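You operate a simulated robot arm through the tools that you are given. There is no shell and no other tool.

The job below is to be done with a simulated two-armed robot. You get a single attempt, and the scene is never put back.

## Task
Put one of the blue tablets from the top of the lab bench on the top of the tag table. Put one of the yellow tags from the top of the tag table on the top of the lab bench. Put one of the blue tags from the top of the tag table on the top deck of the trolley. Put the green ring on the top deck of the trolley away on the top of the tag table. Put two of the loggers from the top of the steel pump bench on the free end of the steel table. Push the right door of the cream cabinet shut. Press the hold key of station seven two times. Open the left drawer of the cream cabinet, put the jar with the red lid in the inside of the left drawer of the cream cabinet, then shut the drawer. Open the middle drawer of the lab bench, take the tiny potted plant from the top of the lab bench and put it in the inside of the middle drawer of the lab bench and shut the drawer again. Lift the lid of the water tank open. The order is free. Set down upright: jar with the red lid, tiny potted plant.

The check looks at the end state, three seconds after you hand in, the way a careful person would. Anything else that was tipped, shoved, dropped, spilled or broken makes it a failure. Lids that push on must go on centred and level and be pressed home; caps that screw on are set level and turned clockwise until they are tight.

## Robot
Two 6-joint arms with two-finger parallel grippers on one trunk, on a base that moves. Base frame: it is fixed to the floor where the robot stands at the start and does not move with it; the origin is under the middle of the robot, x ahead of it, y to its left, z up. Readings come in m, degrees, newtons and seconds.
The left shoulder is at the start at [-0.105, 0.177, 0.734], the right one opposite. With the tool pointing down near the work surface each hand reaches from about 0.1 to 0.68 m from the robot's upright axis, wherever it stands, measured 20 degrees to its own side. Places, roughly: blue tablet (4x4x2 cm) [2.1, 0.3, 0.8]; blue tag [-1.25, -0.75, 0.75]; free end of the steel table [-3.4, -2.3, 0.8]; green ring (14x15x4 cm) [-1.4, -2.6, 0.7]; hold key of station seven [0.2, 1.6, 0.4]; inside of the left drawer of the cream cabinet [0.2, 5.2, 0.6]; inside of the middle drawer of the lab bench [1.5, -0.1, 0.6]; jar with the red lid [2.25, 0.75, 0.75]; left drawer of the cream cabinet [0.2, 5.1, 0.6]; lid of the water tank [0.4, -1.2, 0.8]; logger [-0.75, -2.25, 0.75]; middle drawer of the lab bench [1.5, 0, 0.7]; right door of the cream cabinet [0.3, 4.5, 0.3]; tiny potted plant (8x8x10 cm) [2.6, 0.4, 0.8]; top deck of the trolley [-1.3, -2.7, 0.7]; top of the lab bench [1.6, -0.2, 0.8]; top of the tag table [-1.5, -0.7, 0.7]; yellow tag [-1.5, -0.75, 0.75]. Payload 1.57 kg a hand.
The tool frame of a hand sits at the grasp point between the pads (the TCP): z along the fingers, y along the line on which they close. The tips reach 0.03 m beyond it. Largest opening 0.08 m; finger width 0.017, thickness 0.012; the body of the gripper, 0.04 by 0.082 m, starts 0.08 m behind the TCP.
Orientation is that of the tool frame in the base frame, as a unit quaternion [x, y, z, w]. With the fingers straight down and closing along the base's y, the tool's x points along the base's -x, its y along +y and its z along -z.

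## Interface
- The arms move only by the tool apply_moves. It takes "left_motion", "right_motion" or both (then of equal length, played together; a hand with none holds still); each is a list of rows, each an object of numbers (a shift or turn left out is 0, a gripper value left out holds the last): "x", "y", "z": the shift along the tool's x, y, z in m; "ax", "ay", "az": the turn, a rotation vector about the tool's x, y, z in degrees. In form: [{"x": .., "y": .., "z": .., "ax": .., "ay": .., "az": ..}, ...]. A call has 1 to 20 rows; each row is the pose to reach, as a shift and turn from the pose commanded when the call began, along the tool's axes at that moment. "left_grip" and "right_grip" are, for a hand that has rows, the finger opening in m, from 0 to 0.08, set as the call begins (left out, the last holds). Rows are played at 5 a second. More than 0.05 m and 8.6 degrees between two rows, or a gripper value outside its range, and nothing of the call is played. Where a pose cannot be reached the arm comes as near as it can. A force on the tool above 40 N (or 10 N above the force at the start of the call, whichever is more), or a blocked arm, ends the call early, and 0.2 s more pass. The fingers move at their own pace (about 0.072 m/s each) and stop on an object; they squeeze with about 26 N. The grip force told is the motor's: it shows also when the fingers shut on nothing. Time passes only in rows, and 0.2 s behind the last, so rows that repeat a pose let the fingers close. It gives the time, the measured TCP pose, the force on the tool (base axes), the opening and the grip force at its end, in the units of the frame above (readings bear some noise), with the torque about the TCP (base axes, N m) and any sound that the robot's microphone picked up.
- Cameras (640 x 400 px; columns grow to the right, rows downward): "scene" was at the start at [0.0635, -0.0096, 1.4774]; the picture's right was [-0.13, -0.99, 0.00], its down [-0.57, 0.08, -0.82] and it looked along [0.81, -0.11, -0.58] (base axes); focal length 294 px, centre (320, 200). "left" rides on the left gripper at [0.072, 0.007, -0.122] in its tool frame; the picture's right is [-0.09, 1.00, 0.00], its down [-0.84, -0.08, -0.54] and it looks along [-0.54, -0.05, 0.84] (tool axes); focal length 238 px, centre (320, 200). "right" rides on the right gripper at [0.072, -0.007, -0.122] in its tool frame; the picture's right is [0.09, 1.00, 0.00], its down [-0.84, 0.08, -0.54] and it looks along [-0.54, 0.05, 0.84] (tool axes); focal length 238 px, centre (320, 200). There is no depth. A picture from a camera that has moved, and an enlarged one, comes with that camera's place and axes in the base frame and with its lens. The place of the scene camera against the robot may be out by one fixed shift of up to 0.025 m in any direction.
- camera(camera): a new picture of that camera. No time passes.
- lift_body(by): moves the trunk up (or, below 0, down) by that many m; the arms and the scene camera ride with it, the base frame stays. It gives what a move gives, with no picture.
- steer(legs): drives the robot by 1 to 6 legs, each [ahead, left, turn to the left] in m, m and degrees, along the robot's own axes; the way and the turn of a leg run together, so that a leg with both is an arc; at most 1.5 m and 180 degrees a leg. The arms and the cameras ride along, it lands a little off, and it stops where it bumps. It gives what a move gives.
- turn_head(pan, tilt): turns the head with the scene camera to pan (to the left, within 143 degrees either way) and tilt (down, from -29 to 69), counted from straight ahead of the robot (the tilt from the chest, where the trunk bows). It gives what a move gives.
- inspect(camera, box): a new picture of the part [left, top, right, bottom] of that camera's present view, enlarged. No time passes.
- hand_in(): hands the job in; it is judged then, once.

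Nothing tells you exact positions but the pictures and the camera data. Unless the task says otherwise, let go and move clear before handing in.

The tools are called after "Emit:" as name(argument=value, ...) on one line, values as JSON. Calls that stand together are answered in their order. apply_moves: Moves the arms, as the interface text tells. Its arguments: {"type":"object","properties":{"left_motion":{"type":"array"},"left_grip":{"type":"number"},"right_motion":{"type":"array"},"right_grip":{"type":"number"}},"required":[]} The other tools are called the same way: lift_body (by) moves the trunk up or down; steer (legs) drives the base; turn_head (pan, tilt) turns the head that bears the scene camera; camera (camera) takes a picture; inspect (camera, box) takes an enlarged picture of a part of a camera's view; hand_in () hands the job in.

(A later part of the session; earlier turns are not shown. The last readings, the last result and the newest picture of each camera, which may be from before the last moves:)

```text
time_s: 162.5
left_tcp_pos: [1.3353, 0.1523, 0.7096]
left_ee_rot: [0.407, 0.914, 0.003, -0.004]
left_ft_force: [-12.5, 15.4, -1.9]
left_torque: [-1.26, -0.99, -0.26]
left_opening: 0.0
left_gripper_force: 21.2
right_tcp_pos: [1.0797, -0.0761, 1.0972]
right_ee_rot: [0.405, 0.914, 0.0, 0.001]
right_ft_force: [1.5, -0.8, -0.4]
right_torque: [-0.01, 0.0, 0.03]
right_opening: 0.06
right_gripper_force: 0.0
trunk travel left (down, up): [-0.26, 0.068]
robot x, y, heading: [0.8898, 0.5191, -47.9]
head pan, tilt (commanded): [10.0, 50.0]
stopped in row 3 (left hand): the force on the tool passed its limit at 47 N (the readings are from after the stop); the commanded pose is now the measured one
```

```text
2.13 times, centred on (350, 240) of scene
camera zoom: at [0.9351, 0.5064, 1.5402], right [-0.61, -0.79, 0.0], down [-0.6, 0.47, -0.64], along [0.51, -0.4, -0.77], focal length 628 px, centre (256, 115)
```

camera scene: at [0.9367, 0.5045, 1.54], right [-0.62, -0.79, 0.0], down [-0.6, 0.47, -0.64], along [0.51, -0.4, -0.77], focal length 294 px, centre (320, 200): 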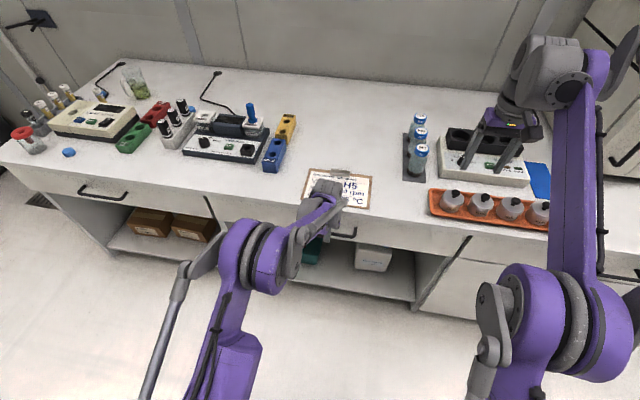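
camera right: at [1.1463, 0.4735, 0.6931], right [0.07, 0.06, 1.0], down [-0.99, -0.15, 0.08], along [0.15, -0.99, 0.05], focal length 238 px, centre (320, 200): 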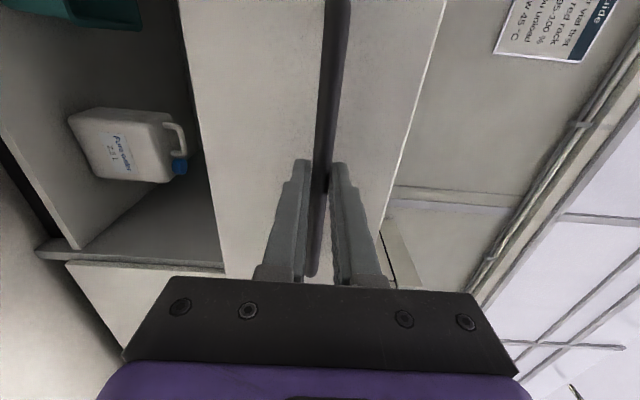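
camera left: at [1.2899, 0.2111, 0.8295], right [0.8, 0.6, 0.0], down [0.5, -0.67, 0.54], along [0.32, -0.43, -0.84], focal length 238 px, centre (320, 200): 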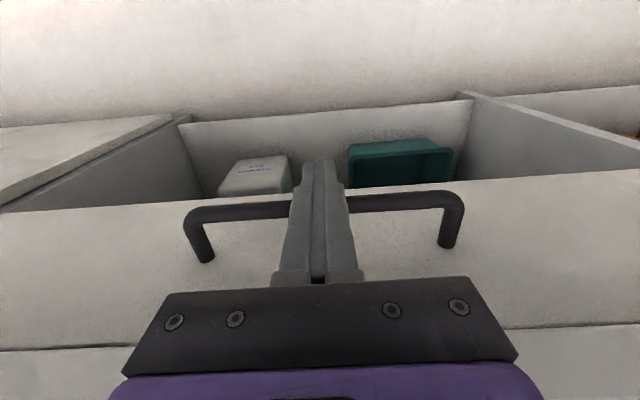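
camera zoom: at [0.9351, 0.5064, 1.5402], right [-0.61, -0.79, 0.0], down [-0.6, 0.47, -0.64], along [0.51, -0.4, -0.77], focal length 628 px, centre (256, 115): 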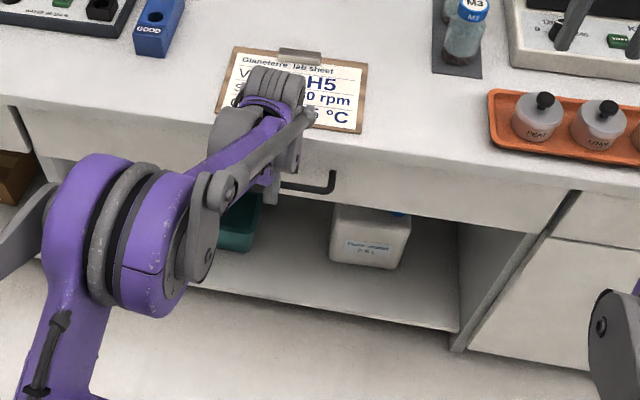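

The drawer is seated: the force spiked at the stop. I'll retract the hand and go pick the red-lid jar from the front.

Emit:
apply_moves(left_motion=[{"x": 0.02}, {"x": 0.06}, {"x": 0.1}, {"x": 0.13, "z": -0.03}, {"x": 0.15, "z": -0.07}, {"x": 0.17, "z": -0.11}, {"x": 0.18, "z": -0.15}, {"x": 0.18, "z": -0.2}, {"x": 0.18, "z": -0.25}, {"x": 0.18, "z": -0.3}, {"x": 0.18, "z": -0.34}], left_grip=0.08)

Emit:
steer(legs=[[-0.05, 1.05, -0.8]])

Emit:
turn_head(pan=15, tilt=50)

Emit:
camera(camera="scene")

Emit:
camera(camera="left")

```text
time_s: 164.9
left_tcp_pos: [1.2182, 0.2844, 1.0537]
left_ee_rot: [0.408, 0.913, 0.001, -0.004]
left_ft_force: [1.0, -0.2, -1.5]
left_torque: [0.03, -0.04, 0.02]
left_opening: 0.0799
left_gripper_force: 0.1
right_tcp_pos: [1.0795, -0.0758, 1.0978]
right_ee_rot: [0.405, 0.914, 0.0, 0.0]
right_ft_force: [-0.2, 0.3, 0.4]
right_torque: [-0.01, -0.02, 0.0]
right_opening: 0.0601
right_gripper_force: 0.0
trunk travel left (down, up): [-0.26, 0.068]
robot x, y, heading: [0.8877, 0.5182, -48.2]
head pan, tilt (commanded): [10.0, 50.0]
```

```text
time_s: 174.4
left_tcp_pos: [1.9738, 1.0109, 1.0533]
left_ee_rot: [0.419, 0.908, 0.002, -0.003]
left_ft_force: [-0.1, 0.4, -1.0]
left_torque: [-0.02, 0.03, -0.01]
left_opening: 0.0799
left_gripper_force: 0.1
right_tcp_pos: [1.8281, 0.6531, 1.0982]
right_ee_rot: [0.416, 0.909, 0.0, 0.002]
right_ft_force: [-0.2, -0.4, 0.2]
right_torque: [-0.01, 0.02, 0.04]
right_opening: 0.0599
right_gripper_force: 0.2
trunk travel left (down, up): [-0.26, 0.068]
robot x, y, heading: [1.6515, 1.2534, -49.3]
head pan, tilt (commanded): [10.0, 50.0]
```

```text
time_s: 175.1
left_tcp_pos: [1.9732, 1.0113, 1.0526]
left_ee_rot: [0.418, 0.908, 0.001, -0.003]
left_ft_force: [1.1, -0.1, -0.2]
left_torque: [-0.01, 0.01, 0.0]
left_opening: 0.08
left_gripper_force: 0.1
right_tcp_pos: [1.827, 0.6536, 1.0968]
right_ee_rot: [0.416, 0.909, 0.0, 0.0]
right_ft_force: [0.0, -0.1, -0.2]
right_torque: [-0.02, 0.0, 0.03]
right_opening: 0.0603
right_gripper_force: 0.0
trunk travel left (down, up): [-0.26, 0.068]
robot x, y, heading: [1.6523, 1.2545, -49.1]
head pan, tilt (commanded): [15.0, 50.0]
```

```text
taken
camera scene: at [1.7005, 1.244, 1.54], right [-0.56, -0.83, 0.0], down [-0.63, 0.43, -0.64], along [0.53, -0.36, -0.77], focal length 294 px, centre (320, 200)
```

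scene: 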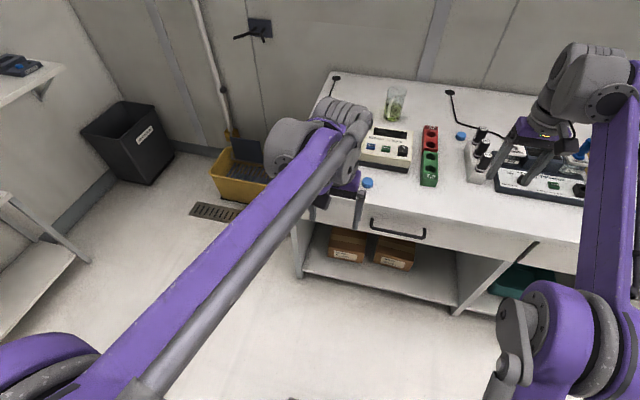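

```text
taken
camera left: at [1.9313, 1.0689, 1.1745], right [0.82, 0.58, 0.0], down [0.49, -0.69, 0.54], along [0.31, -0.44, -0.84], focal length 238 px, centre (320, 200)
```

left: 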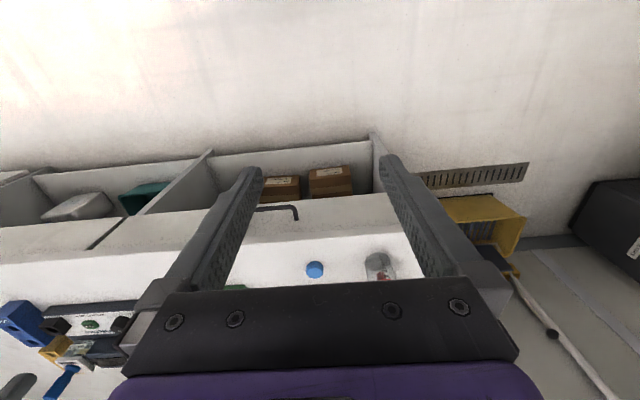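

I'll move closer to the bench by 18 cm and get a view of the jar from the left hand.

Emit:
steer(legs=[[0.18, 0, 0]])

Emit:
camera(camera="left")

Emit:
camera(camera="scene")

```text
time_s: 176.6
left_tcp_pos: [2.0888, 0.8761, 1.0516]
left_ee_rot: [0.419, 0.908, 0.002, -0.003]
left_ft_force: [1.1, -0.3, 0.0]
left_torque: [0.01, -0.01, -0.01]
left_opening: 0.0801
left_gripper_force: 0.0
right_tcp_pos: [1.9413, 0.5175, 1.0971]
right_ee_rot: [0.417, 0.909, 0.0, 0.001]
right_ft_force: [-0.6, -0.7, 0.2]
right_torque: [0.02, 0.01, -0.01]
right_opening: 0.06
right_gripper_force: 0.0
trunk travel left (down, up): [-0.26, 0.068]
robot x, y, heading: [1.7673, 1.1191, -49.3]
head pan, tilt (commanded): [15.0, 50.0]
```

```text
taken
camera left: at [2.0467, 0.9333, 1.1744], right [0.82, 0.58, 0.0], down [0.49, -0.69, 0.54], along [0.31, -0.44, -0.84], focal length 238 px, centre (320, 200)
```

left: 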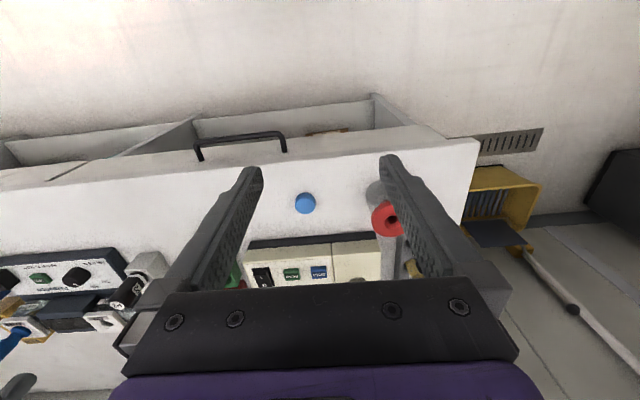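

```text
taken
camera scene: at [1.8165, 1.1087, 1.5399], right [-0.57, -0.82, 0.0], down [-0.63, 0.43, -0.64], along [0.53, -0.36, -0.77], focal length 294 px, centre (320, 200)
```

scene: 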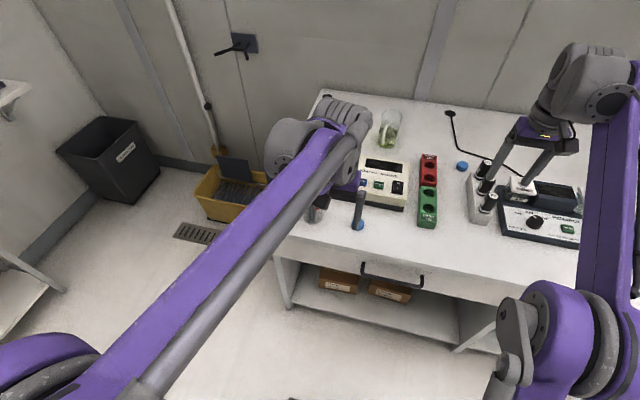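

The jar's red lid is visible at the front left corner. I'll move the left hand over it for a centring view.

Emit:
apply_moves(left_motion=[{"x": -0.04, "y": 0.023}, {"x": -0.08, "y": 0.047}, {"x": -0.118, "y": 0.07}, {"x": -0.155, "y": 0.093}, {"x": -0.155, "y": 0.093}])

Emit:
camera(camera="left")

Emit:
inspect(camera="left", box=[240, 70, 400, 170])

```text
time_s: 177.8
left_tcp_pos: [2.2613, 0.8209, 1.0541]
left_ee_rot: [0.419, 0.908, 0.002, -0.002]
left_ft_force: [-0.1, -0.3, 0.3]
left_torque: [-0.01, 0.0, 0.02]
left_opening: 0.0803
left_gripper_force: 0.0
right_tcp_pos: [1.9409, 0.5186, 1.0976]
right_ee_rot: [0.418, 0.909, 0.0, 0.001]
right_ft_force: [-1.3, 1.3, 0.7]
right_torque: [0.03, -0.02, -0.02]
right_opening: 0.0601
right_gripper_force: 0.0
trunk travel left (down, up): [-0.26, 0.068]
robot x, y, heading: [1.7669, 1.1189, -49.3]
head pan, tilt (commanded): [15.0, 50.0]
```

```text
taken
camera left: at [2.2193, 0.8792, 1.1755], right [0.82, 0.58, 0.0], down [0.49, -0.69, 0.54], along [0.31, -0.44, -0.84], focal length 238 px, centre (320, 200)
```

left: 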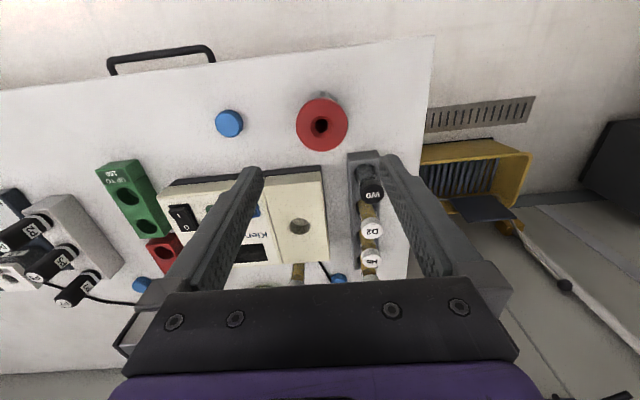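

```text
4.00 times, centred on (320, 120) of left
camera zoom: at [2.2193, 0.8792, 1.1755], right [0.82, 0.58, 0.0], down [0.49, -0.69, 0.54], along [0.31, -0.44, -0.84], focal length 953 px, centre (320, 520)
```

zoom: 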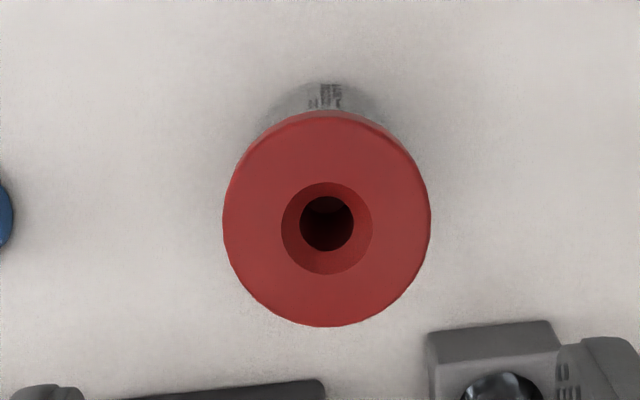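

The lid is about 6 cm across and sits under the hand. I'll centre, descend around the jar, and grip.

Emit:
apply_moves(left_motion=[{"x": -0.006, "y": 0.002, "z": 0.04}, {"x": -0.006, "y": 0.002, "z": 0.085}, {"x": -0.006, "y": 0.002, "z": 0.125}, {"x": -0.006, "y": 0.002, "z": 0.15}, {"x": -0.006, "y": 0.002, "z": 0.15}])

Emit:
camera(camera="left")

Emit:
inspect(camera="scene", box=[250, 140, 410, 240])

```text
time_s: 179.0
left_tcp_pos: [2.2657, 0.8153, 0.9009]
left_ee_rot: [0.419, 0.908, 0.002, -0.003]
left_ft_force: [-0.3, 0.0, 0.6]
left_torque: [0.0, 0.04, 0.02]
left_opening: 0.0799
left_gripper_force: 0.1
right_tcp_pos: [1.9405, 0.5179, 1.097]
right_ee_rot: [0.418, 0.909, 0.0, 0.001]
right_ft_force: [-0.5, 0.0, 0.2]
right_torque: [-0.04, 0.01, 0.02]
right_opening: 0.0602
right_gripper_force: 0.0
trunk travel left (down, up): [-0.26, 0.068]
robot x, y, heading: [1.7658, 1.1202, -49.5]
head pan, tilt (commanded): [15.0, 50.0]
```

```text
taken
camera left: at [2.2234, 0.873, 1.023], right [0.82, 0.58, 0.0], down [0.49, -0.69, 0.54], along [0.31, -0.44, -0.84], focal length 238 px, centre (320, 200)
```

left: 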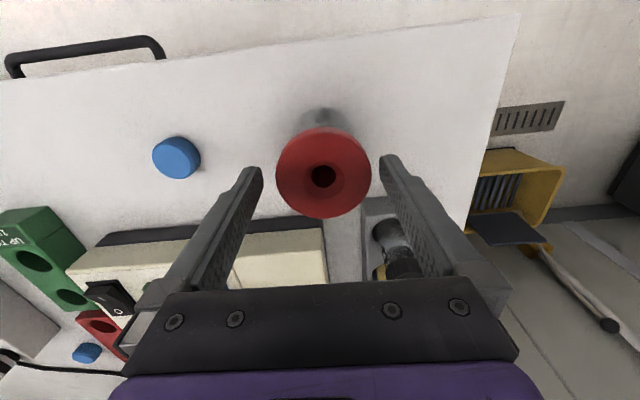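

```text
4.00 times, centred on (330, 190) of scene
camera zoom: at [1.8161, 1.1091, 1.54], right [-0.57, -0.82, 0.0], down [-0.63, 0.43, -0.64], along [0.53, -0.36, -0.77], focal length 1178 px, centre (280, 240)
```

zoom: 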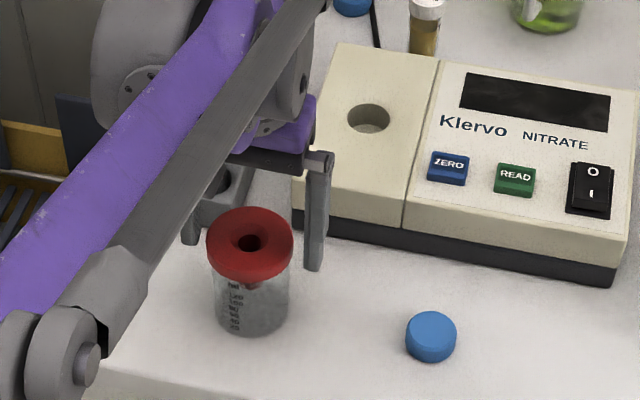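

Centred within 3 mm. Descending the rest and gripping the jar.

Emit:
apply_moves(left_motion=[{"y": 0.002, "z": 0.02}, {"y": 0.002, "z": 0.04}, {"y": 0.002, "z": 0.055}, {"y": 0.002, "z": 0.055}])

Emit:
apply_moves(left_motion=[{"z": 0}, {"z": 0}, {"z": 0}, {"z": 0}], left_grip=0.0)

Emit:
apply_moves(left_motion=[{"z": -0.02}, {"z": -0.05}])

Emit:
camera(camera="left")

```text
time_s: 180.0
left_tcp_pos: [2.267, 0.8164, 0.8474]
left_ee_rot: [0.419, 0.908, 0.001, -0.003]
left_ft_force: [0.0, 0.1, -0.4]
left_torque: [-0.01, 0.01, 0.0]
left_opening: 0.0799
left_gripper_force: 0.0
right_tcp_pos: [1.9423, 0.518, 1.0973]
right_ee_rot: [0.417, 0.909, -0.001, 0.001]
right_ft_force: [-0.6, 0.6, 0.1]
right_torque: [0.01, 0.01, -0.01]
right_opening: 0.0601
right_gripper_force: 0.0
trunk travel left (down, up): [-0.26, 0.068]
robot x, y, heading: [1.7669, 1.1181, -49.4]
head pan, tilt (commanded): [15.0, 50.0]
```

```text
time_s: 181.0
left_tcp_pos: [2.2662, 0.8162, 0.8472]
left_ee_rot: [0.42, 0.908, 0.001, -0.003]
left_ft_force: [0.0, -0.3, 0.3]
left_torque: [-0.01, -0.02, -0.04]
left_opening: 0.0584
left_gripper_force: 25.9
right_tcp_pos: [1.9417, 0.5182, 1.0967]
right_ee_rot: [0.417, 0.909, -0.001, 0.001]
right_ft_force: [-0.2, 0.7, 0.1]
right_torque: [-0.01, -0.04, 0.0]
right_opening: 0.0601
right_gripper_force: 0.0
trunk travel left (down, up): [-0.26, 0.068]
robot x, y, heading: [1.7674, 1.1187, -49.3]
head pan, tilt (commanded): [15.0, 50.0]
```

```text
time_s: 181.6
left_tcp_pos: [2.2665, 0.8165, 0.8966]
left_ee_rot: [0.42, 0.908, 0.001, -0.003]
left_ft_force: [0.6, 0.5, -1.7]
left_torque: [0.02, 0.02, 0.02]
left_opening: 0.0584
left_gripper_force: 25.7
right_tcp_pos: [1.9419, 0.5174, 1.099]
right_ee_rot: [0.417, 0.909, 0.0, 0.001]
right_ft_force: [-0.5, 0.0, 0.1]
right_torque: [0.01, 0.0, -0.01]
right_opening: 0.0598
right_gripper_force: 0.1
trunk travel left (down, up): [-0.26, 0.068]
robot x, y, heading: [1.7675, 1.1189, -49.4]
head pan, tilt (commanded): [15.0, 50.0]
```

```text
taken
camera left: at [2.2246, 0.8755, 1.0188], right [0.82, 0.58, 0.0], down [0.49, -0.69, 0.54], along [0.31, -0.44, -0.84], focal length 238 px, centre (320, 200)
```

left: 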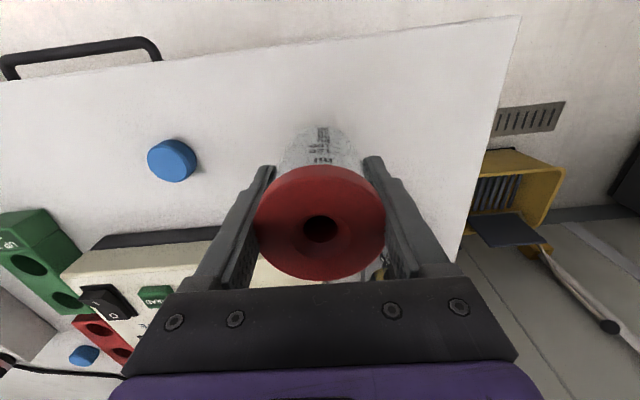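

The jar is gripped (5.8 cm wide). I'll lift it, draw it close in, and start toward the cream cabinet by backing out along the aisle.

Emit:
apply_moves(left_motion=[{"z": -0.04}, {"z": -0.08}, {"z": -0.12}, {"z": -0.15}, {"z": -0.15, "x": 0.04, "y": 0.0}, {"z": -0.15, "x": 0.08, "y": 0.0}, {"z": -0.15, "x": 0.12, "y": 0.0}, {"z": -0.15, "x": 0.16, "y": 0.0}])

Emit:
steer(legs=[[-0.5, 0.33, 0.5], [-0.5, 0, 0]])

Emit:
turn_head(pan=120, tilt=25)

Emit:
camera(camera="scene")

Emit:
turn_head(pan=-143, tilt=25)

Emit:
camera(camera="scene")

```text
time_s: 183.4
left_tcp_pos: [2.1621, 0.9379, 1.048]
left_ee_rot: [0.419, 0.908, 0.001, -0.003]
left_ft_force: [-0.1, 0.2, -1.2]
left_torque: [-0.01, 0.02, -0.01]
left_opening: 0.0585
left_gripper_force: 25.6
right_tcp_pos: [1.9404, 0.5184, 1.0974]
right_ee_rot: [0.417, 0.909, -0.001, 0.002]
right_ft_force: [-0.2, 0.1, -0.1]
right_torque: [0.02, 0.02, -0.01]
right_opening: 0.06
right_gripper_force: 0.1
trunk travel left (down, up): [-0.26, 0.068]
robot x, y, heading: [1.7689, 1.117, -49.5]
head pan, tilt (commanded): [15.0, 50.0]
```

```text
time_s: 189.4
left_tcp_pos: [1.7557, 1.916, 1.0469]
left_ee_rot: [0.405, 0.915, 0.002, -0.003]
left_ft_force: [-0.3, 0.6, -1.5]
left_torque: [0.05, -0.01, 0.01]
left_opening: 0.0584
left_gripper_force: 25.8
right_tcp_pos: [1.5486, 1.49, 1.0968]
right_ee_rot: [0.402, 0.916, 0.0, 0.0]
right_ft_force: [-0.6, -0.1, 0.0]
right_torque: [-0.05, 0.03, 0.03]
right_opening: 0.0599
right_gripper_force: 0.0
trunk travel left (down, up): [-0.26, 0.068]
robot x, y, heading: [1.3576, 2.0796, -47.7]
head pan, tilt (commanded): [15.0, 50.0]
```

```text
time_s: 191.2
left_tcp_pos: [1.7574, 1.9148, 1.0472]
left_ee_rot: [0.404, 0.915, 0.0, -0.003]
left_ft_force: [0.2, -0.4, -1.0]
left_torque: [-0.04, 0.01, 0.0]
left_opening: 0.0583
left_gripper_force: 26.3
right_tcp_pos: [1.5486, 1.4897, 1.0972]
right_ee_rot: [0.402, 0.916, 0.0, 0.001]
right_ft_force: [0.0, 0.4, 0.0]
right_torque: [-0.01, -0.01, 0.0]
right_opening: 0.06
right_gripper_force: 0.2
trunk travel left (down, up): [-0.26, 0.068]
robot x, y, heading: [1.3539, 2.0889, -47.7]
head pan, tilt (commanded): [120.0, 25.0]
```

```text
taken
camera scene: at [1.3676, 2.2055, 1.5775], right [0.95, -0.3, 0.0], down [-0.13, -0.4, -0.91], along [0.27, 0.86, -0.42], focal length 294 px, centre (320, 200)
```

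scene: 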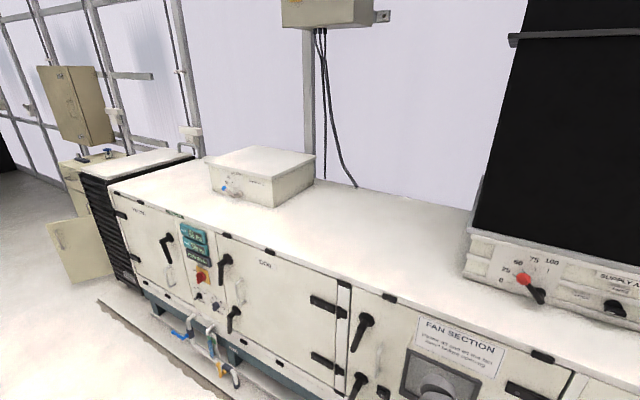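

```text
time_s: 194.9
left_tcp_pos: [1.7564, 1.9154, 1.0474]
left_ee_rot: [0.404, 0.915, 0.001, -0.004]
left_ft_force: [0.1, 0.3, -1.2]
left_torque: [0.0, 0.03, -0.02]
left_opening: 0.0583
left_gripper_force: 25.5
right_tcp_pos: [1.5486, 1.4887, 1.097]
right_ee_rot: [0.403, 0.915, -0.001, 0.001]
right_ft_force: [0.2, -1.5, 0.2]
right_torque: [0.0, 0.0, 0.01]
right_opening: 0.06
right_gripper_force: 0.1
trunk travel left (down, up): [-0.26, 0.068]
robot x, y, heading: [1.3582, 2.0858, -47.7]
head pan, tilt (commanded): [-143.0, 25.0]
```

```text
taken
camera scene: at [1.2491, 2.1346, 1.5775], right [0.18, 0.98, 0.0], down [0.42, -0.08, -0.91], along [-0.89, 0.17, -0.42], focal length 294 px, centre (320, 200)
```

scene: 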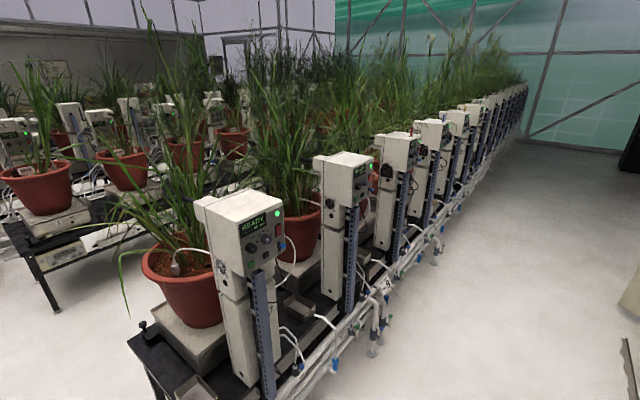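

I can see the cream cabinet down the aisle past the grille block, with its right door hanging open toward the aisle. I'll back further along the clear aisle.

Emit:
steer(legs=[[0, 0, -1], [-1.2, 0.05, 0]])

Emit:
turn_head(pan=110, tilt=30)

Emit:
camera(camera="scene")

Emit:
turn_head(pan=-140, tilt=40)

Emit:
camera(camera="scene")

```text
time_s: 201.4
left_tcp_pos: [0.9871, 2.8516, 1.0472]
left_ee_rot: [0.412, 0.911, 0.002, -0.003]
left_ft_force: [-0.4, -0.1, -0.9]
left_torque: [0.0, 0.0, 0.0]
left_opening: 0.0582
left_gripper_force: 26.2
right_tcp_pos: [0.7718, 2.4295, 1.0971]
right_ee_rot: [0.409, 0.913, -0.001, 0.001]
right_ft_force: [0.8, -0.1, 0.7]
right_torque: [-0.01, 0.01, -0.01]
right_opening: 0.06
right_gripper_force: 0.0
trunk travel left (down, up): [-0.26, 0.068]
robot x, y, heading: [0.5859, 3.0302, -48.4]
head pan, tilt (commanded): [-143.0, 25.0]
```

```text
time_s: 204.9
left_tcp_pos: [0.988, 2.8512, 1.0478]
left_ee_rot: [0.412, 0.911, 0.002, -0.002]
left_ft_force: [0.1, 0.5, -0.4]
left_torque: [0.02, 0.01, -0.01]
left_opening: 0.058
left_gripper_force: 25.7
right_tcp_pos: [0.7716, 2.4291, 1.0974]
right_ee_rot: [0.409, 0.912, -0.001, 0.001]
right_ft_force: [0.0, -0.2, 0.0]
right_torque: [0.01, 0.03, 0.02]
right_opening: 0.0601
right_gripper_force: 0.0
trunk travel left (down, up): [-0.26, 0.068]
robot x, y, heading: [0.588, 3.0272, -48.6]
head pan, tilt (commanded): [110.0, 30.0]
```

```text
taken
camera scene: at [0.6163, 3.1391, 1.5695], right [0.88, -0.48, 0.0], down [-0.24, -0.44, -0.87], along [0.41, 0.76, -0.5], focal length 294 px, centre (320, 200)
```

scene: 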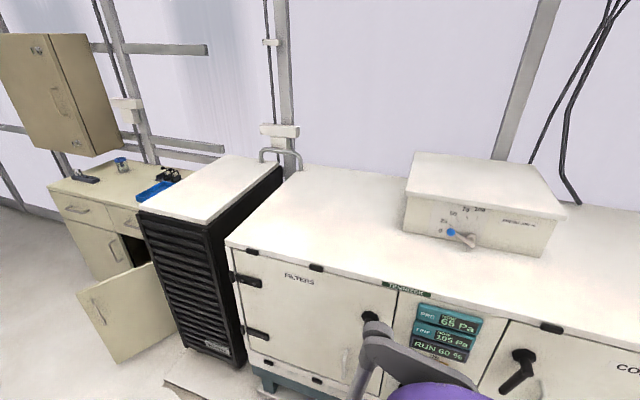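

```text
time_s: 208.4
left_tcp_pos: [0.9881, 2.851, 1.0492]
left_ee_rot: [0.412, 0.911, 0.002, -0.002]
left_ft_force: [-0.2, -0.5, -0.7]
left_torque: [-0.02, 0.0, 0.02]
left_opening: 0.0581
left_gripper_force: 26.1
right_tcp_pos: [0.772, 2.4286, 1.0968]
right_ee_rot: [0.409, 0.912, 0.0, 0.0]
right_ft_force: [-0.2, -0.9, -0.3]
right_torque: [0.03, -0.01, 0.01]
right_opening: 0.0601
right_gripper_force: 0.0
trunk travel left (down, up): [-0.26, 0.068]
robot x, y, heading: [0.5872, 3.0275, -48.5]
head pan, tilt (commanded): [-140.0, 40.0]
```

```text
taken
camera scene: at [0.4891, 3.0721, 1.5542], right [0.15, 0.99, 0.0], down [0.64, -0.09, -0.77], along [-0.76, 0.11, -0.64], focal length 294 px, centre (320, 200)
```

scene: 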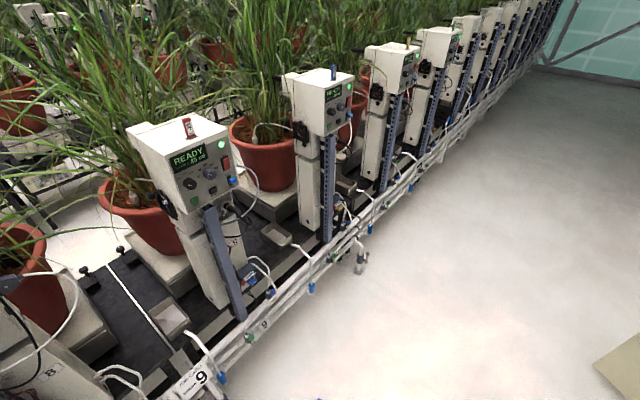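

The cabinet has two top drawers and its right door stands open. I'll back level with it and turn to face it.

Emit:
steer(legs=[[-1.2, 0, 0], [0, 0, 90]])

Emit:
turn_head(pan=15, tilt=40)

Emit:
camera(camera="scene")

```text
time_s: 218.5
left_tcp_pos: [-0.0678, 4.3428, 1.0468]
left_ee_rot: [-0.366, 0.931, 0.0, -0.004]
left_ft_force: [0.5, 0.1, -1.0]
left_torque: [-0.02, 0.01, 0.0]
left_opening: 0.0576
left_gripper_force: 26.0
right_tcp_pos: [0.3607, 4.1394, 1.0981]
right_ee_rot: [-0.369, 0.929, 0.001, 0.001]
right_ft_force: [-0.4, -0.2, 0.6]
right_torque: [0.0, 0.01, -0.02]
right_opening: 0.06
right_gripper_force: 0.1
trunk travel left (down, up): [-0.26, 0.068]
robot x, y, heading: [-0.2306, 3.94, 43.1]
head pan, tilt (commanded): [-140.0, 40.0]
```

```text
time_s: 220.9
left_tcp_pos: [-0.0672, 4.3422, 1.0478]
left_ee_rot: [-0.366, 0.93, 0.0, -0.004]
left_ft_force: [-1.1, 0.3, -0.4]
left_torque: [0.0, 0.0, -0.01]
left_opening: 0.058
left_gripper_force: 26.3
right_tcp_pos: [0.3604, 4.1399, 1.097]
right_ee_rot: [-0.369, 0.929, 0.0, 0.001]
right_ft_force: [-0.1, 0.1, 0.0]
right_torque: [0.0, 0.0, 0.03]
right_opening: 0.0599
right_gripper_force: 0.0
trunk travel left (down, up): [-0.26, 0.068]
robot x, y, heading: [-0.2313, 3.9414, 43.0]
head pan, tilt (commanded): [15.0, 40.0]
```

```text
taken
camera scene: at [-0.2044, 3.9849, 1.5542], right [0.85, -0.53, 0.0], down [-0.34, -0.55, -0.77], along [0.4, 0.65, -0.64], focal length 294 px, centre (320, 200)
```

scene: 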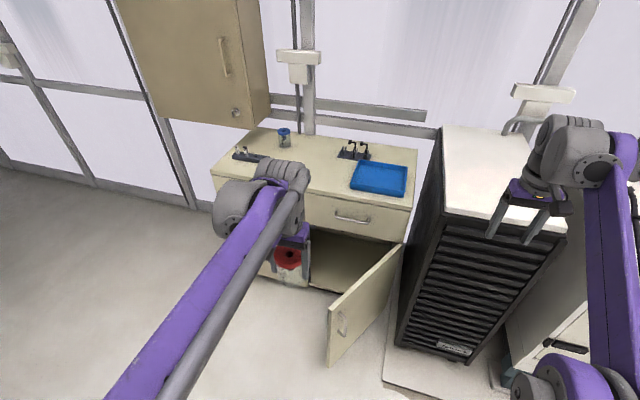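

I see the cabinet front with its drawers at roughly 0.65 m height; the left drawer is to my left. I'll square up and sidle left to stand before it.

Emit:
steer(legs=[[0, 0, -1.75], [0.0, 0.64, 0]])

Emit:
turn_head(pan=-10, tilt=45)

Emit:
camera(camera="scene")

Emit:
camera(camera="right")

```text
time_s: 227.2
left_tcp_pos: [-0.4634, 4.8117, 1.0486]
left_ee_rot: [-0.345, 0.939, 0.0, -0.004]
left_ft_force: [-1.2, -0.3, 0.0]
left_torque: [0.02, 0.01, -0.01]
left_opening: 0.0577
left_gripper_force: 26.2
right_tcp_pos: [-0.0455, 4.5901, 1.0971]
right_ee_rot: [-0.348, 0.938, 0.0, 0.001]
right_ft_force: [0.0, -0.3, 0.5]
right_torque: [-0.02, -0.02, 0.01]
right_opening: 0.0599
right_gripper_force: 0.1
trunk travel left (down, up): [-0.26, 0.068]
robot x, y, heading: [-0.6443, 4.4126, 40.5]
head pan, tilt (commanded): [15.0, 40.0]
```

```text
time_s: 228.1
left_tcp_pos: [-0.4626, 4.8129, 1.048]
left_ee_rot: [-0.344, 0.939, -0.001, -0.004]
left_ft_force: [-0.8, -0.2, -0.8]
left_torque: [0.01, -0.02, 0.02]
left_opening: 0.0579
left_gripper_force: 26.2
right_tcp_pos: [-0.0441, 4.5906, 1.0978]
right_ee_rot: [-0.347, 0.938, 0.0, 0.001]
right_ft_force: [-0.9, 0.9, 0.3]
right_torque: [0.01, 0.0, -0.02]
right_opening: 0.0598
right_gripper_force: 0.0
trunk travel left (down, up): [-0.26, 0.068]
robot x, y, heading: [-0.645, 4.4152, 40.4]
head pan, tilt (commanded): [-10.0, 45.0]
```

```text
taken
camera scene: at [-0.5945, 4.4329, 1.5469], right [0.51, -0.86, 0.0], down [-0.61, -0.36, -0.71], along [0.61, 0.36, -0.71], focal length 294 px, centre (320, 200)
```

scene: 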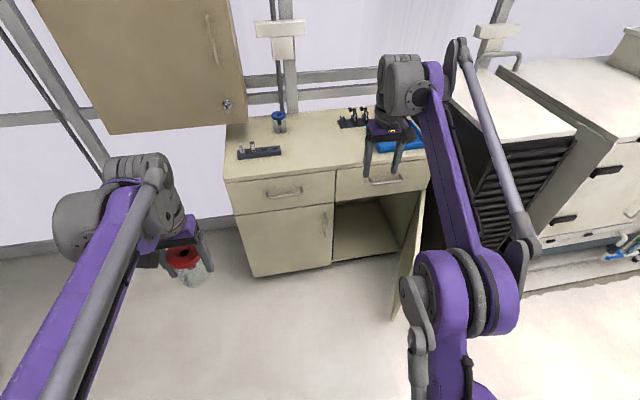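

```text
taken
camera right: at [-0.0945, 4.5375, 1.2191], right [-0.72, 0.7, 0.0], down [0.58, 0.6, 0.54], along [0.38, 0.39, -0.84], focal length 238 px, centre (320, 200)
```

right: 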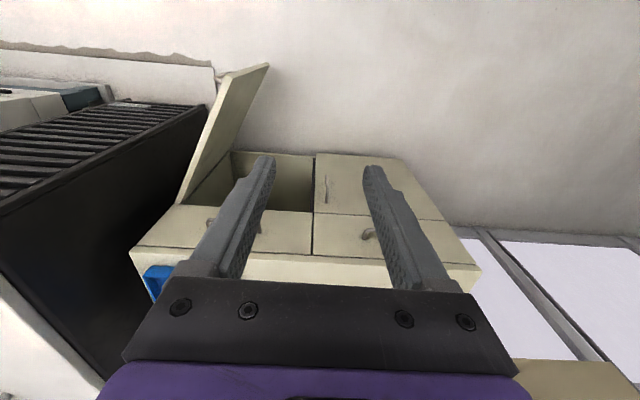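

I'll move 20 cm closer and take sharper views of the left drawer handle.

Emit:
steer(legs=[[0.2, 0, 0.8]])

Emit:
camera(camera="right")

Emit:
inspect(camera="scene", box=[180, 100, 420, 250])

```text
time_s: 229.7
left_tcp_pos: [-0.3138, 4.9459, 1.0469]
left_ee_rot: [-0.349, 0.937, 0.0, -0.003]
left_ft_force: [0.6, -0.4, -0.9]
left_torque: [-0.05, 0.02, -0.01]
left_opening: 0.0579
left_gripper_force: 26.0
right_tcp_pos: [0.1075, 4.7281, 1.0965]
right_ee_rot: [-0.352, 0.936, 0.0, 0.001]
right_ft_force: [-0.2, -0.9, 0.7]
right_torque: [0.0, 0.04, 0.0]
right_opening: 0.06
right_gripper_force: 0.0
trunk travel left (down, up): [-0.26, 0.068]
robot x, y, heading: [-0.4945, 4.5472, 40.9]
head pan, tilt (commanded): [-10.0, 45.0]
```

```text
taken
camera right: at [0.0575, 4.6747, 1.219], right [-0.72, 0.69, 0.0], down [0.58, 0.61, 0.54], along [0.37, 0.39, -0.84], focal length 238 px, centre (320, 200)
```

right: 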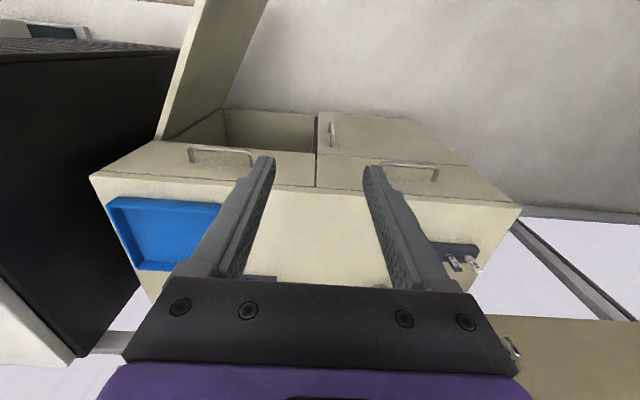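

```text
2.67 times, centred on (300, 175) of scene
camera zoom: at [-0.4413, 4.5654, 1.5468], right [0.52, -0.86, 0.0], down [-0.61, -0.36, -0.71], along [0.61, 0.36, -0.71], focal length 785 px, centre (373, 267)
```

zoom: 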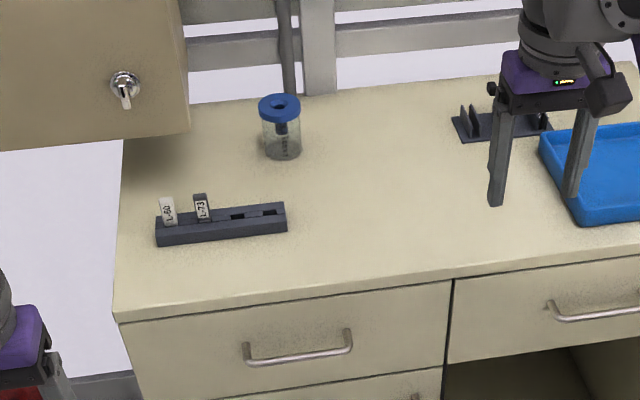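

The two views agree: the left drawer's handle centre is at s≈3.33, z≈0.733, almost straight ahead. I'll turn the right tool horizontal for the grasp.

Emit:
apply_moves(right_motion=[{"ax": -4.6, "ay": -4.6, "az": 4.6}, {"ax": -9.2, "ay": -9.2, "az": 9.2}, {"ax": -13.8, "ay": -13.8, "az": 13.8}, {"ax": -18.4, "ay": -18.4, "az": 18.4}, {"ax": -23, "ay": -23, "az": 23}, {"ax": -27.7, "ay": -27.7, "az": 27.7}, {"ax": -32.3, "ay": -32.3, "az": 32.3}, {"ax": -37, "ay": -37, "az": 37}, {"ax": -41.6, "ay": -41.6, "az": 41.6}, {"ax": -46.2, "ay": -46.2, "az": 46.2}, {"ax": -50.8, "ay": -50.8, "az": 50.8}, {"ax": -55.4, "ay": -55.4, "az": 55.4}, {"ax": -60, "ay": -60, "az": 60}, {"ax": -64.6, "ay": -64.6, "az": 64.6}, {"ax": -69.28, "ay": -69.28, "az": 69.28}])

Emit:
apply_moves(right_motion=[{"x": 0.025, "y": -0.04}, {"x": 0.05, "y": -0.08}, {"x": 0.075, "y": -0.12}, {"x": 0.1, "y": -0.16}, {"x": 0.125, "y": -0.2}, {"x": 0.15, "y": -0.24}, {"x": 0.175, "y": -0.28}, {"x": 0.2, "y": -0.32}, {"x": 0.2, "y": -0.36}])

Emit:
camera(camera="right")

Emit:
camera(camera="scene")

```text
time_s: 232.9
left_tcp_pos: [-0.3138, 4.9466, 1.0478]
left_ee_rot: [-0.349, 0.937, -0.001, -0.003]
left_ft_force: [0.2, 0.1, -1.0]
left_torque: [0.01, 0.02, -0.01]
left_opening: 0.0578
left_gripper_force: 25.9
right_tcp_pos: [0.1067, 4.728, 1.0956]
right_ee_rot: [0.293, 0.643, 0.644, 0.293]
right_ft_force: [0.1, -0.2, -0.6]
right_torque: [0.02, -0.02, -0.01]
right_opening: 0.06
right_gripper_force: 0.0
trunk travel left (down, up): [-0.26, 0.068]
robot x, y, heading: [-0.4929, 4.5461, 41.0]
head pan, tilt (commanded): [-10.0, 45.0]
```

```text
time_s: 234.9
left_tcp_pos: [-0.3133, 4.9453, 1.0476]
left_ee_rot: [-0.349, 0.937, 0.0, -0.004]
left_ft_force: [-0.4, 0.8, -0.1]
left_torque: [0.01, 0.02, -0.01]
left_opening: 0.0573
left_gripper_force: 26.8
right_tcp_pos: [0.051, 4.8497, 0.7485]
right_ee_rot: [0.265, 0.662, 0.651, 0.26]
right_ft_force: [-0.6, -0.2, 0.2]
right_torque: [0.0, 0.0, -0.03]
right_opening: 0.0599
right_gripper_force: 0.0
right hand out of reach, approached as far as the arm can: row 3, 4, 5, 6, 7, 8, 9
trunk travel left (down, up): [-0.26, 0.068]
robot x, y, heading: [-0.4919, 4.5492, 41.0]
head pan, tilt (commanded): [-10.0, 45.0]
```

```text
taken
camera right: at [-0.0846, 4.8096, 0.7444], right [-0.06, 0.07, 1.0], down [0.23, -0.97, 0.09], along [0.97, 0.24, 0.04], focal length 238 px, centre (320, 200)
```

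right: 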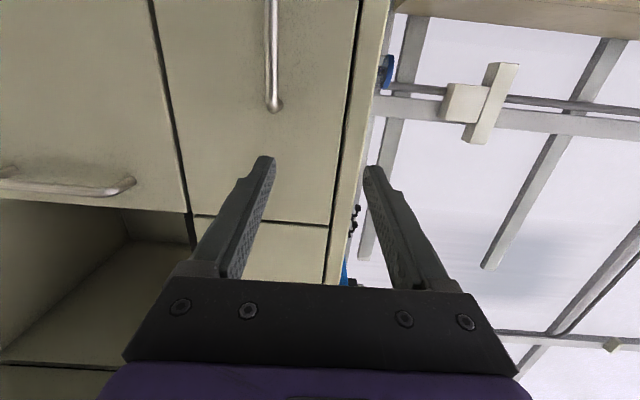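

```text
taken
camera scene: at [-0.4407, 4.5656, 1.5469], right [0.52, -0.86, 0.0], down [-0.61, -0.36, -0.71], along [0.61, 0.36, -0.71], focal length 294 px, centre (320, 200)
```

scene: 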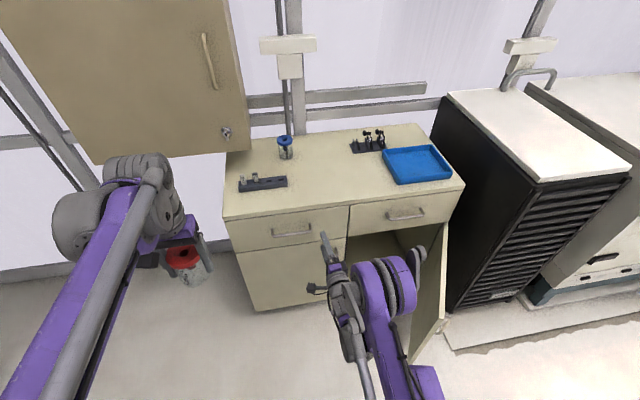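

The right hand can't cross that far toward the middle. I'll shift the base 10 cm left instead and straighten the tool.

Emit:
steer(legs=[[0, 0.1, 0]])

Emit:
apply_moves(right_motion=[{"x": -0.02, "ax": -1.0, "ay": -5.4}, {"x": -0.02, "ax": -1.0, "ay": -5.4}])

Emit:
camera(camera="right")

```text
time_s: 236.5
left_tcp_pos: [-0.379, 5.0222, 1.0482]
left_ee_rot: [-0.349, 0.937, -0.001, -0.003]
left_ft_force: [0.0, 0.3, -1.1]
left_torque: [-0.03, -0.02, 0.03]
left_opening: 0.0576
left_gripper_force: 26.5
right_tcp_pos: [-0.015, 4.9232, 0.7496]
right_ee_rot: [0.266, 0.662, 0.651, 0.261]
right_ft_force: [-0.4, 0.3, 0.0]
right_torque: [-0.02, -0.01, -0.01]
right_opening: 0.0597
right_gripper_force: 0.1
trunk travel left (down, up): [-0.26, 0.068]
robot x, y, heading: [-0.5576, 4.6214, 40.9]
head pan, tilt (commanded): [-10.0, 45.0]
```

```text
time_s: 237.1
left_tcp_pos: [-0.3795, 5.0224, 1.0496]
left_ee_rot: [-0.349, 0.937, -0.001, -0.004]
left_ft_force: [0.2, 0.4, -0.9]
left_torque: [0.0, 0.02, -0.01]
left_opening: 0.0575
left_gripper_force: 26.1
right_tcp_pos: [-0.0039, 4.9105, 0.741]
right_ee_rot: [0.275, 0.672, 0.638, 0.259]
right_ft_force: [0.3, -0.3, -0.5]
right_torque: [-0.01, -0.04, -0.02]
right_opening: 0.06
right_gripper_force: 0.1
right hand out of reach, approached as far as the arm can: row 1
trunk travel left (down, up): [-0.26, 0.068]
robot x, y, heading: [-0.5618, 4.6209, 41.1]
head pan, tilt (commanded): [-10.0, 45.0]
```

```text
taken
camera right: at [-0.1389, 4.8734, 0.7406], right [-0.03, 0.1, 0.99], down [0.22, -0.97, 0.1], along [0.97, 0.23, 0.0], focal length 238 px, centre (320, 200)
```

right: 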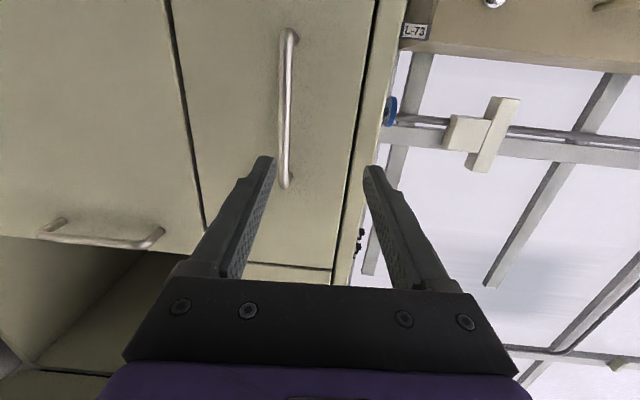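

The wrist needs the hand further out to the right. I'll shift the base another 9 cm left and re-straighten with the hand moved right.

Emit:
steer(legs=[[-0.02, 0.1, 0]])

Emit:
apply_moves(right_motion=[{"x": -0.03, "y": 0.02, "ax": -1.0, "ay": -1.5}, {"x": -0.06, "y": 0.03, "ax": -2.0, "ay": -3}, {"x": -0.09, "y": 0.04, "ax": -3.1, "ay": -4.6}, {"x": -0.09, "y": 0.04, "ax": -3.1, "ay": -4.6}])

Emit:
camera(camera="right")

```text
time_s: 238.7
left_tcp_pos: [-0.4624, 5.085, 1.049]
left_ee_rot: [-0.35, 0.937, -0.001, -0.003]
left_ft_force: [-0.2, 0.2, -1.9]
left_torque: [-0.01, 0.01, 0.0]
left_opening: 0.0578
left_gripper_force: 26.1
right_tcp_pos: [-0.0858, 4.9767, 0.742]
right_ee_rot: [0.275, 0.67, 0.639, 0.259]
right_ft_force: [0.7, -0.6, 1.1]
right_torque: [0.01, 0.03, -0.06]
right_opening: 0.0599
right_gripper_force: 0.0
trunk travel left (down, up): [-0.26, 0.068]
robot x, y, heading: [-0.6403, 4.6872, 40.9]
head pan, tilt (commanded): [-10.0, 45.0]
```

```text
time_s: 239.7
left_tcp_pos: [-0.4609, 5.0857, 1.0475]
left_ee_rot: [-0.349, 0.937, -0.001, -0.003]
left_ft_force: [-0.5, -0.9, -0.6]
left_torque: [-0.01, 0.03, 0.04]
left_opening: 0.0578
left_gripper_force: 25.7
right_tcp_pos: [-0.0205, 4.9157, 0.7812]
right_ee_rot: [0.293, 0.642, 0.645, 0.293]
right_ft_force: [-0.8, 0.1, 0.5]
right_torque: [-0.03, -0.02, -0.01]
right_opening: 0.0601
right_gripper_force: 0.0
trunk travel left (down, up): [-0.26, 0.068]
robot x, y, heading: [-0.64, 4.6863, 41.1]
head pan, tilt (commanded): [-10.0, 45.0]
```

```text
taken
camera right: at [-0.1594, 4.8897, 0.7739], right [-0.06, 0.07, 1.0], down [0.14, -0.99, 0.07], along [0.99, 0.15, 0.05], focal length 238 px, centre (320, 200)
```

right: 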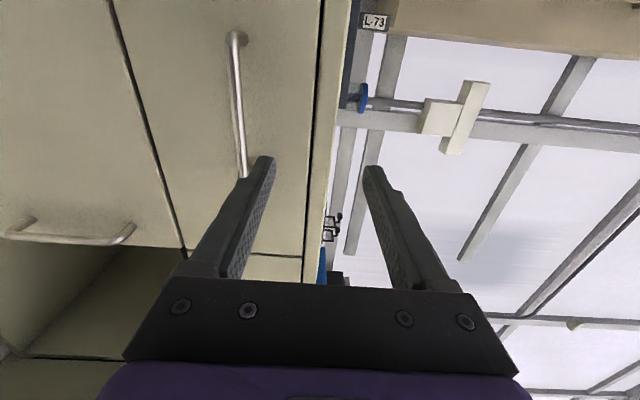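

The tool is level now. I'll lower to the bar's height and check alignment before advancing.

Emit:
apply_moves(right_motion=[{"y": -0.04, "x": 0.005}, {"y": -0.076, "x": 0.01}, {"y": -0.076, "x": 0.01}])

Emit:
camera(camera="right")

Emit:
camera(camera="scene")

```text
time_s: 240.4
left_tcp_pos: [-0.461, 5.0857, 1.0478]
left_ee_rot: [-0.349, 0.937, 0.0, -0.003]
left_ft_force: [-0.4, 0.2, 0.3]
left_torque: [0.01, 0.0, -0.02]
left_opening: 0.0576
left_gripper_force: 26.2
right_tcp_pos: [-0.0241, 4.9213, 0.7078]
right_ee_rot: [0.293, 0.643, 0.645, 0.293]
right_ft_force: [-0.1, 0.4, 0.1]
right_torque: [0.02, -0.03, 0.05]
right_opening: 0.0599
right_gripper_force: 0.0
trunk travel left (down, up): [-0.26, 0.068]
robot x, y, heading: [-0.6426, 4.6881, 41.2]
head pan, tilt (commanded): [-10.0, 45.0]
```

```text
taken
camera right: at [-0.1633, 4.8955, 0.701], right [-0.06, 0.07, 1.0], down [0.14, -0.99, 0.07], along [0.99, 0.15, 0.05], focal length 238 px, centre (320, 200)
```

right: 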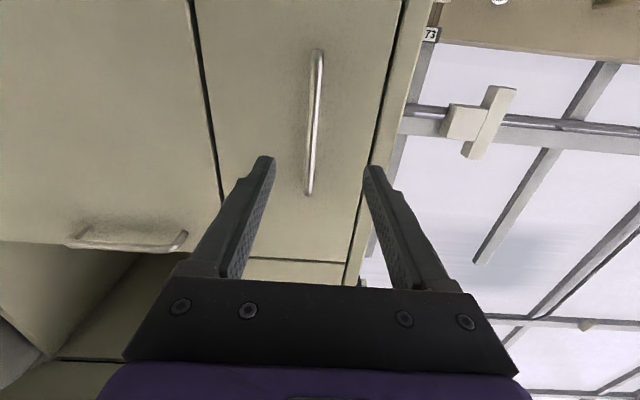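

```text
taken
camera scene: at [-0.5895, 4.7052, 1.5469], right [0.52, -0.86, 0.0], down [-0.61, -0.36, -0.71], along [0.61, 0.36, -0.71], focal length 294 px, centre (320, 200)
```

scene: 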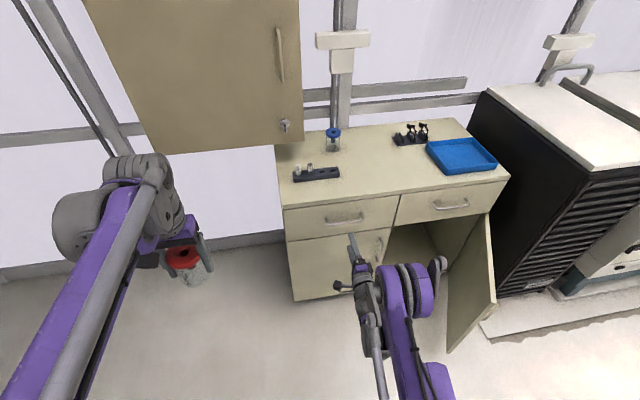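

The bar is centred and about 1 cm below the TCP line. Lowering slightly and advancing in two stages.

Emit:
apply_moves(right_motion=[{"y": -0.008, "z": 0.03}, {"y": -0.008, "z": 0.06}, {"y": -0.008, "z": 0.085}, {"y": -0.008, "z": 0.085}])

Emit:
camera(camera="right")

```text
time_s: 241.4
left_tcp_pos: [-0.4615, 5.0858, 1.0476]
left_ee_rot: [-0.35, 0.937, 0.0, -0.004]
left_ft_force: [0.7, -0.3, -1.5]
left_torque: [-0.03, 0.01, 0.0]
left_opening: 0.0578
left_gripper_force: 25.6
right_tcp_pos: [0.0389, 4.9764, 0.6995]
right_ee_rot: [0.292, 0.643, 0.645, 0.293]
right_ft_force: [0.0, -0.4, -0.1]
right_torque: [-0.04, 0.0, 0.01]
right_opening: 0.0599
right_gripper_force: 0.2
trunk travel left (down, up): [-0.26, 0.068]
robot x, y, heading: [-0.6382, 4.6917, 40.8]
head pan, tilt (commanded): [-10.0, 45.0]
```

```text
taken
camera right: at [-0.0993, 4.95, 0.6929], right [-0.06, 0.07, 1.0], down [0.14, -0.99, 0.07], along [0.99, 0.15, 0.05], focal length 238 px, centre (320, 200)
```

right: 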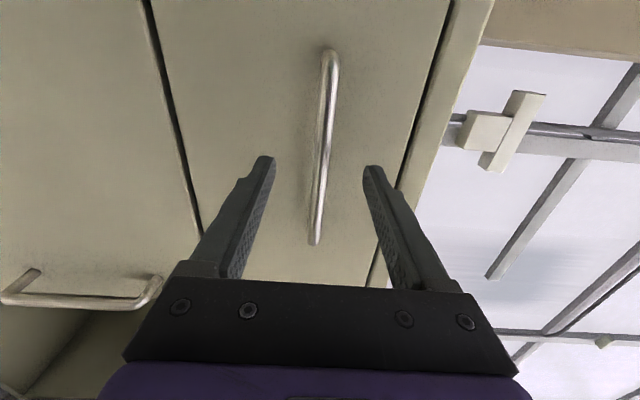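

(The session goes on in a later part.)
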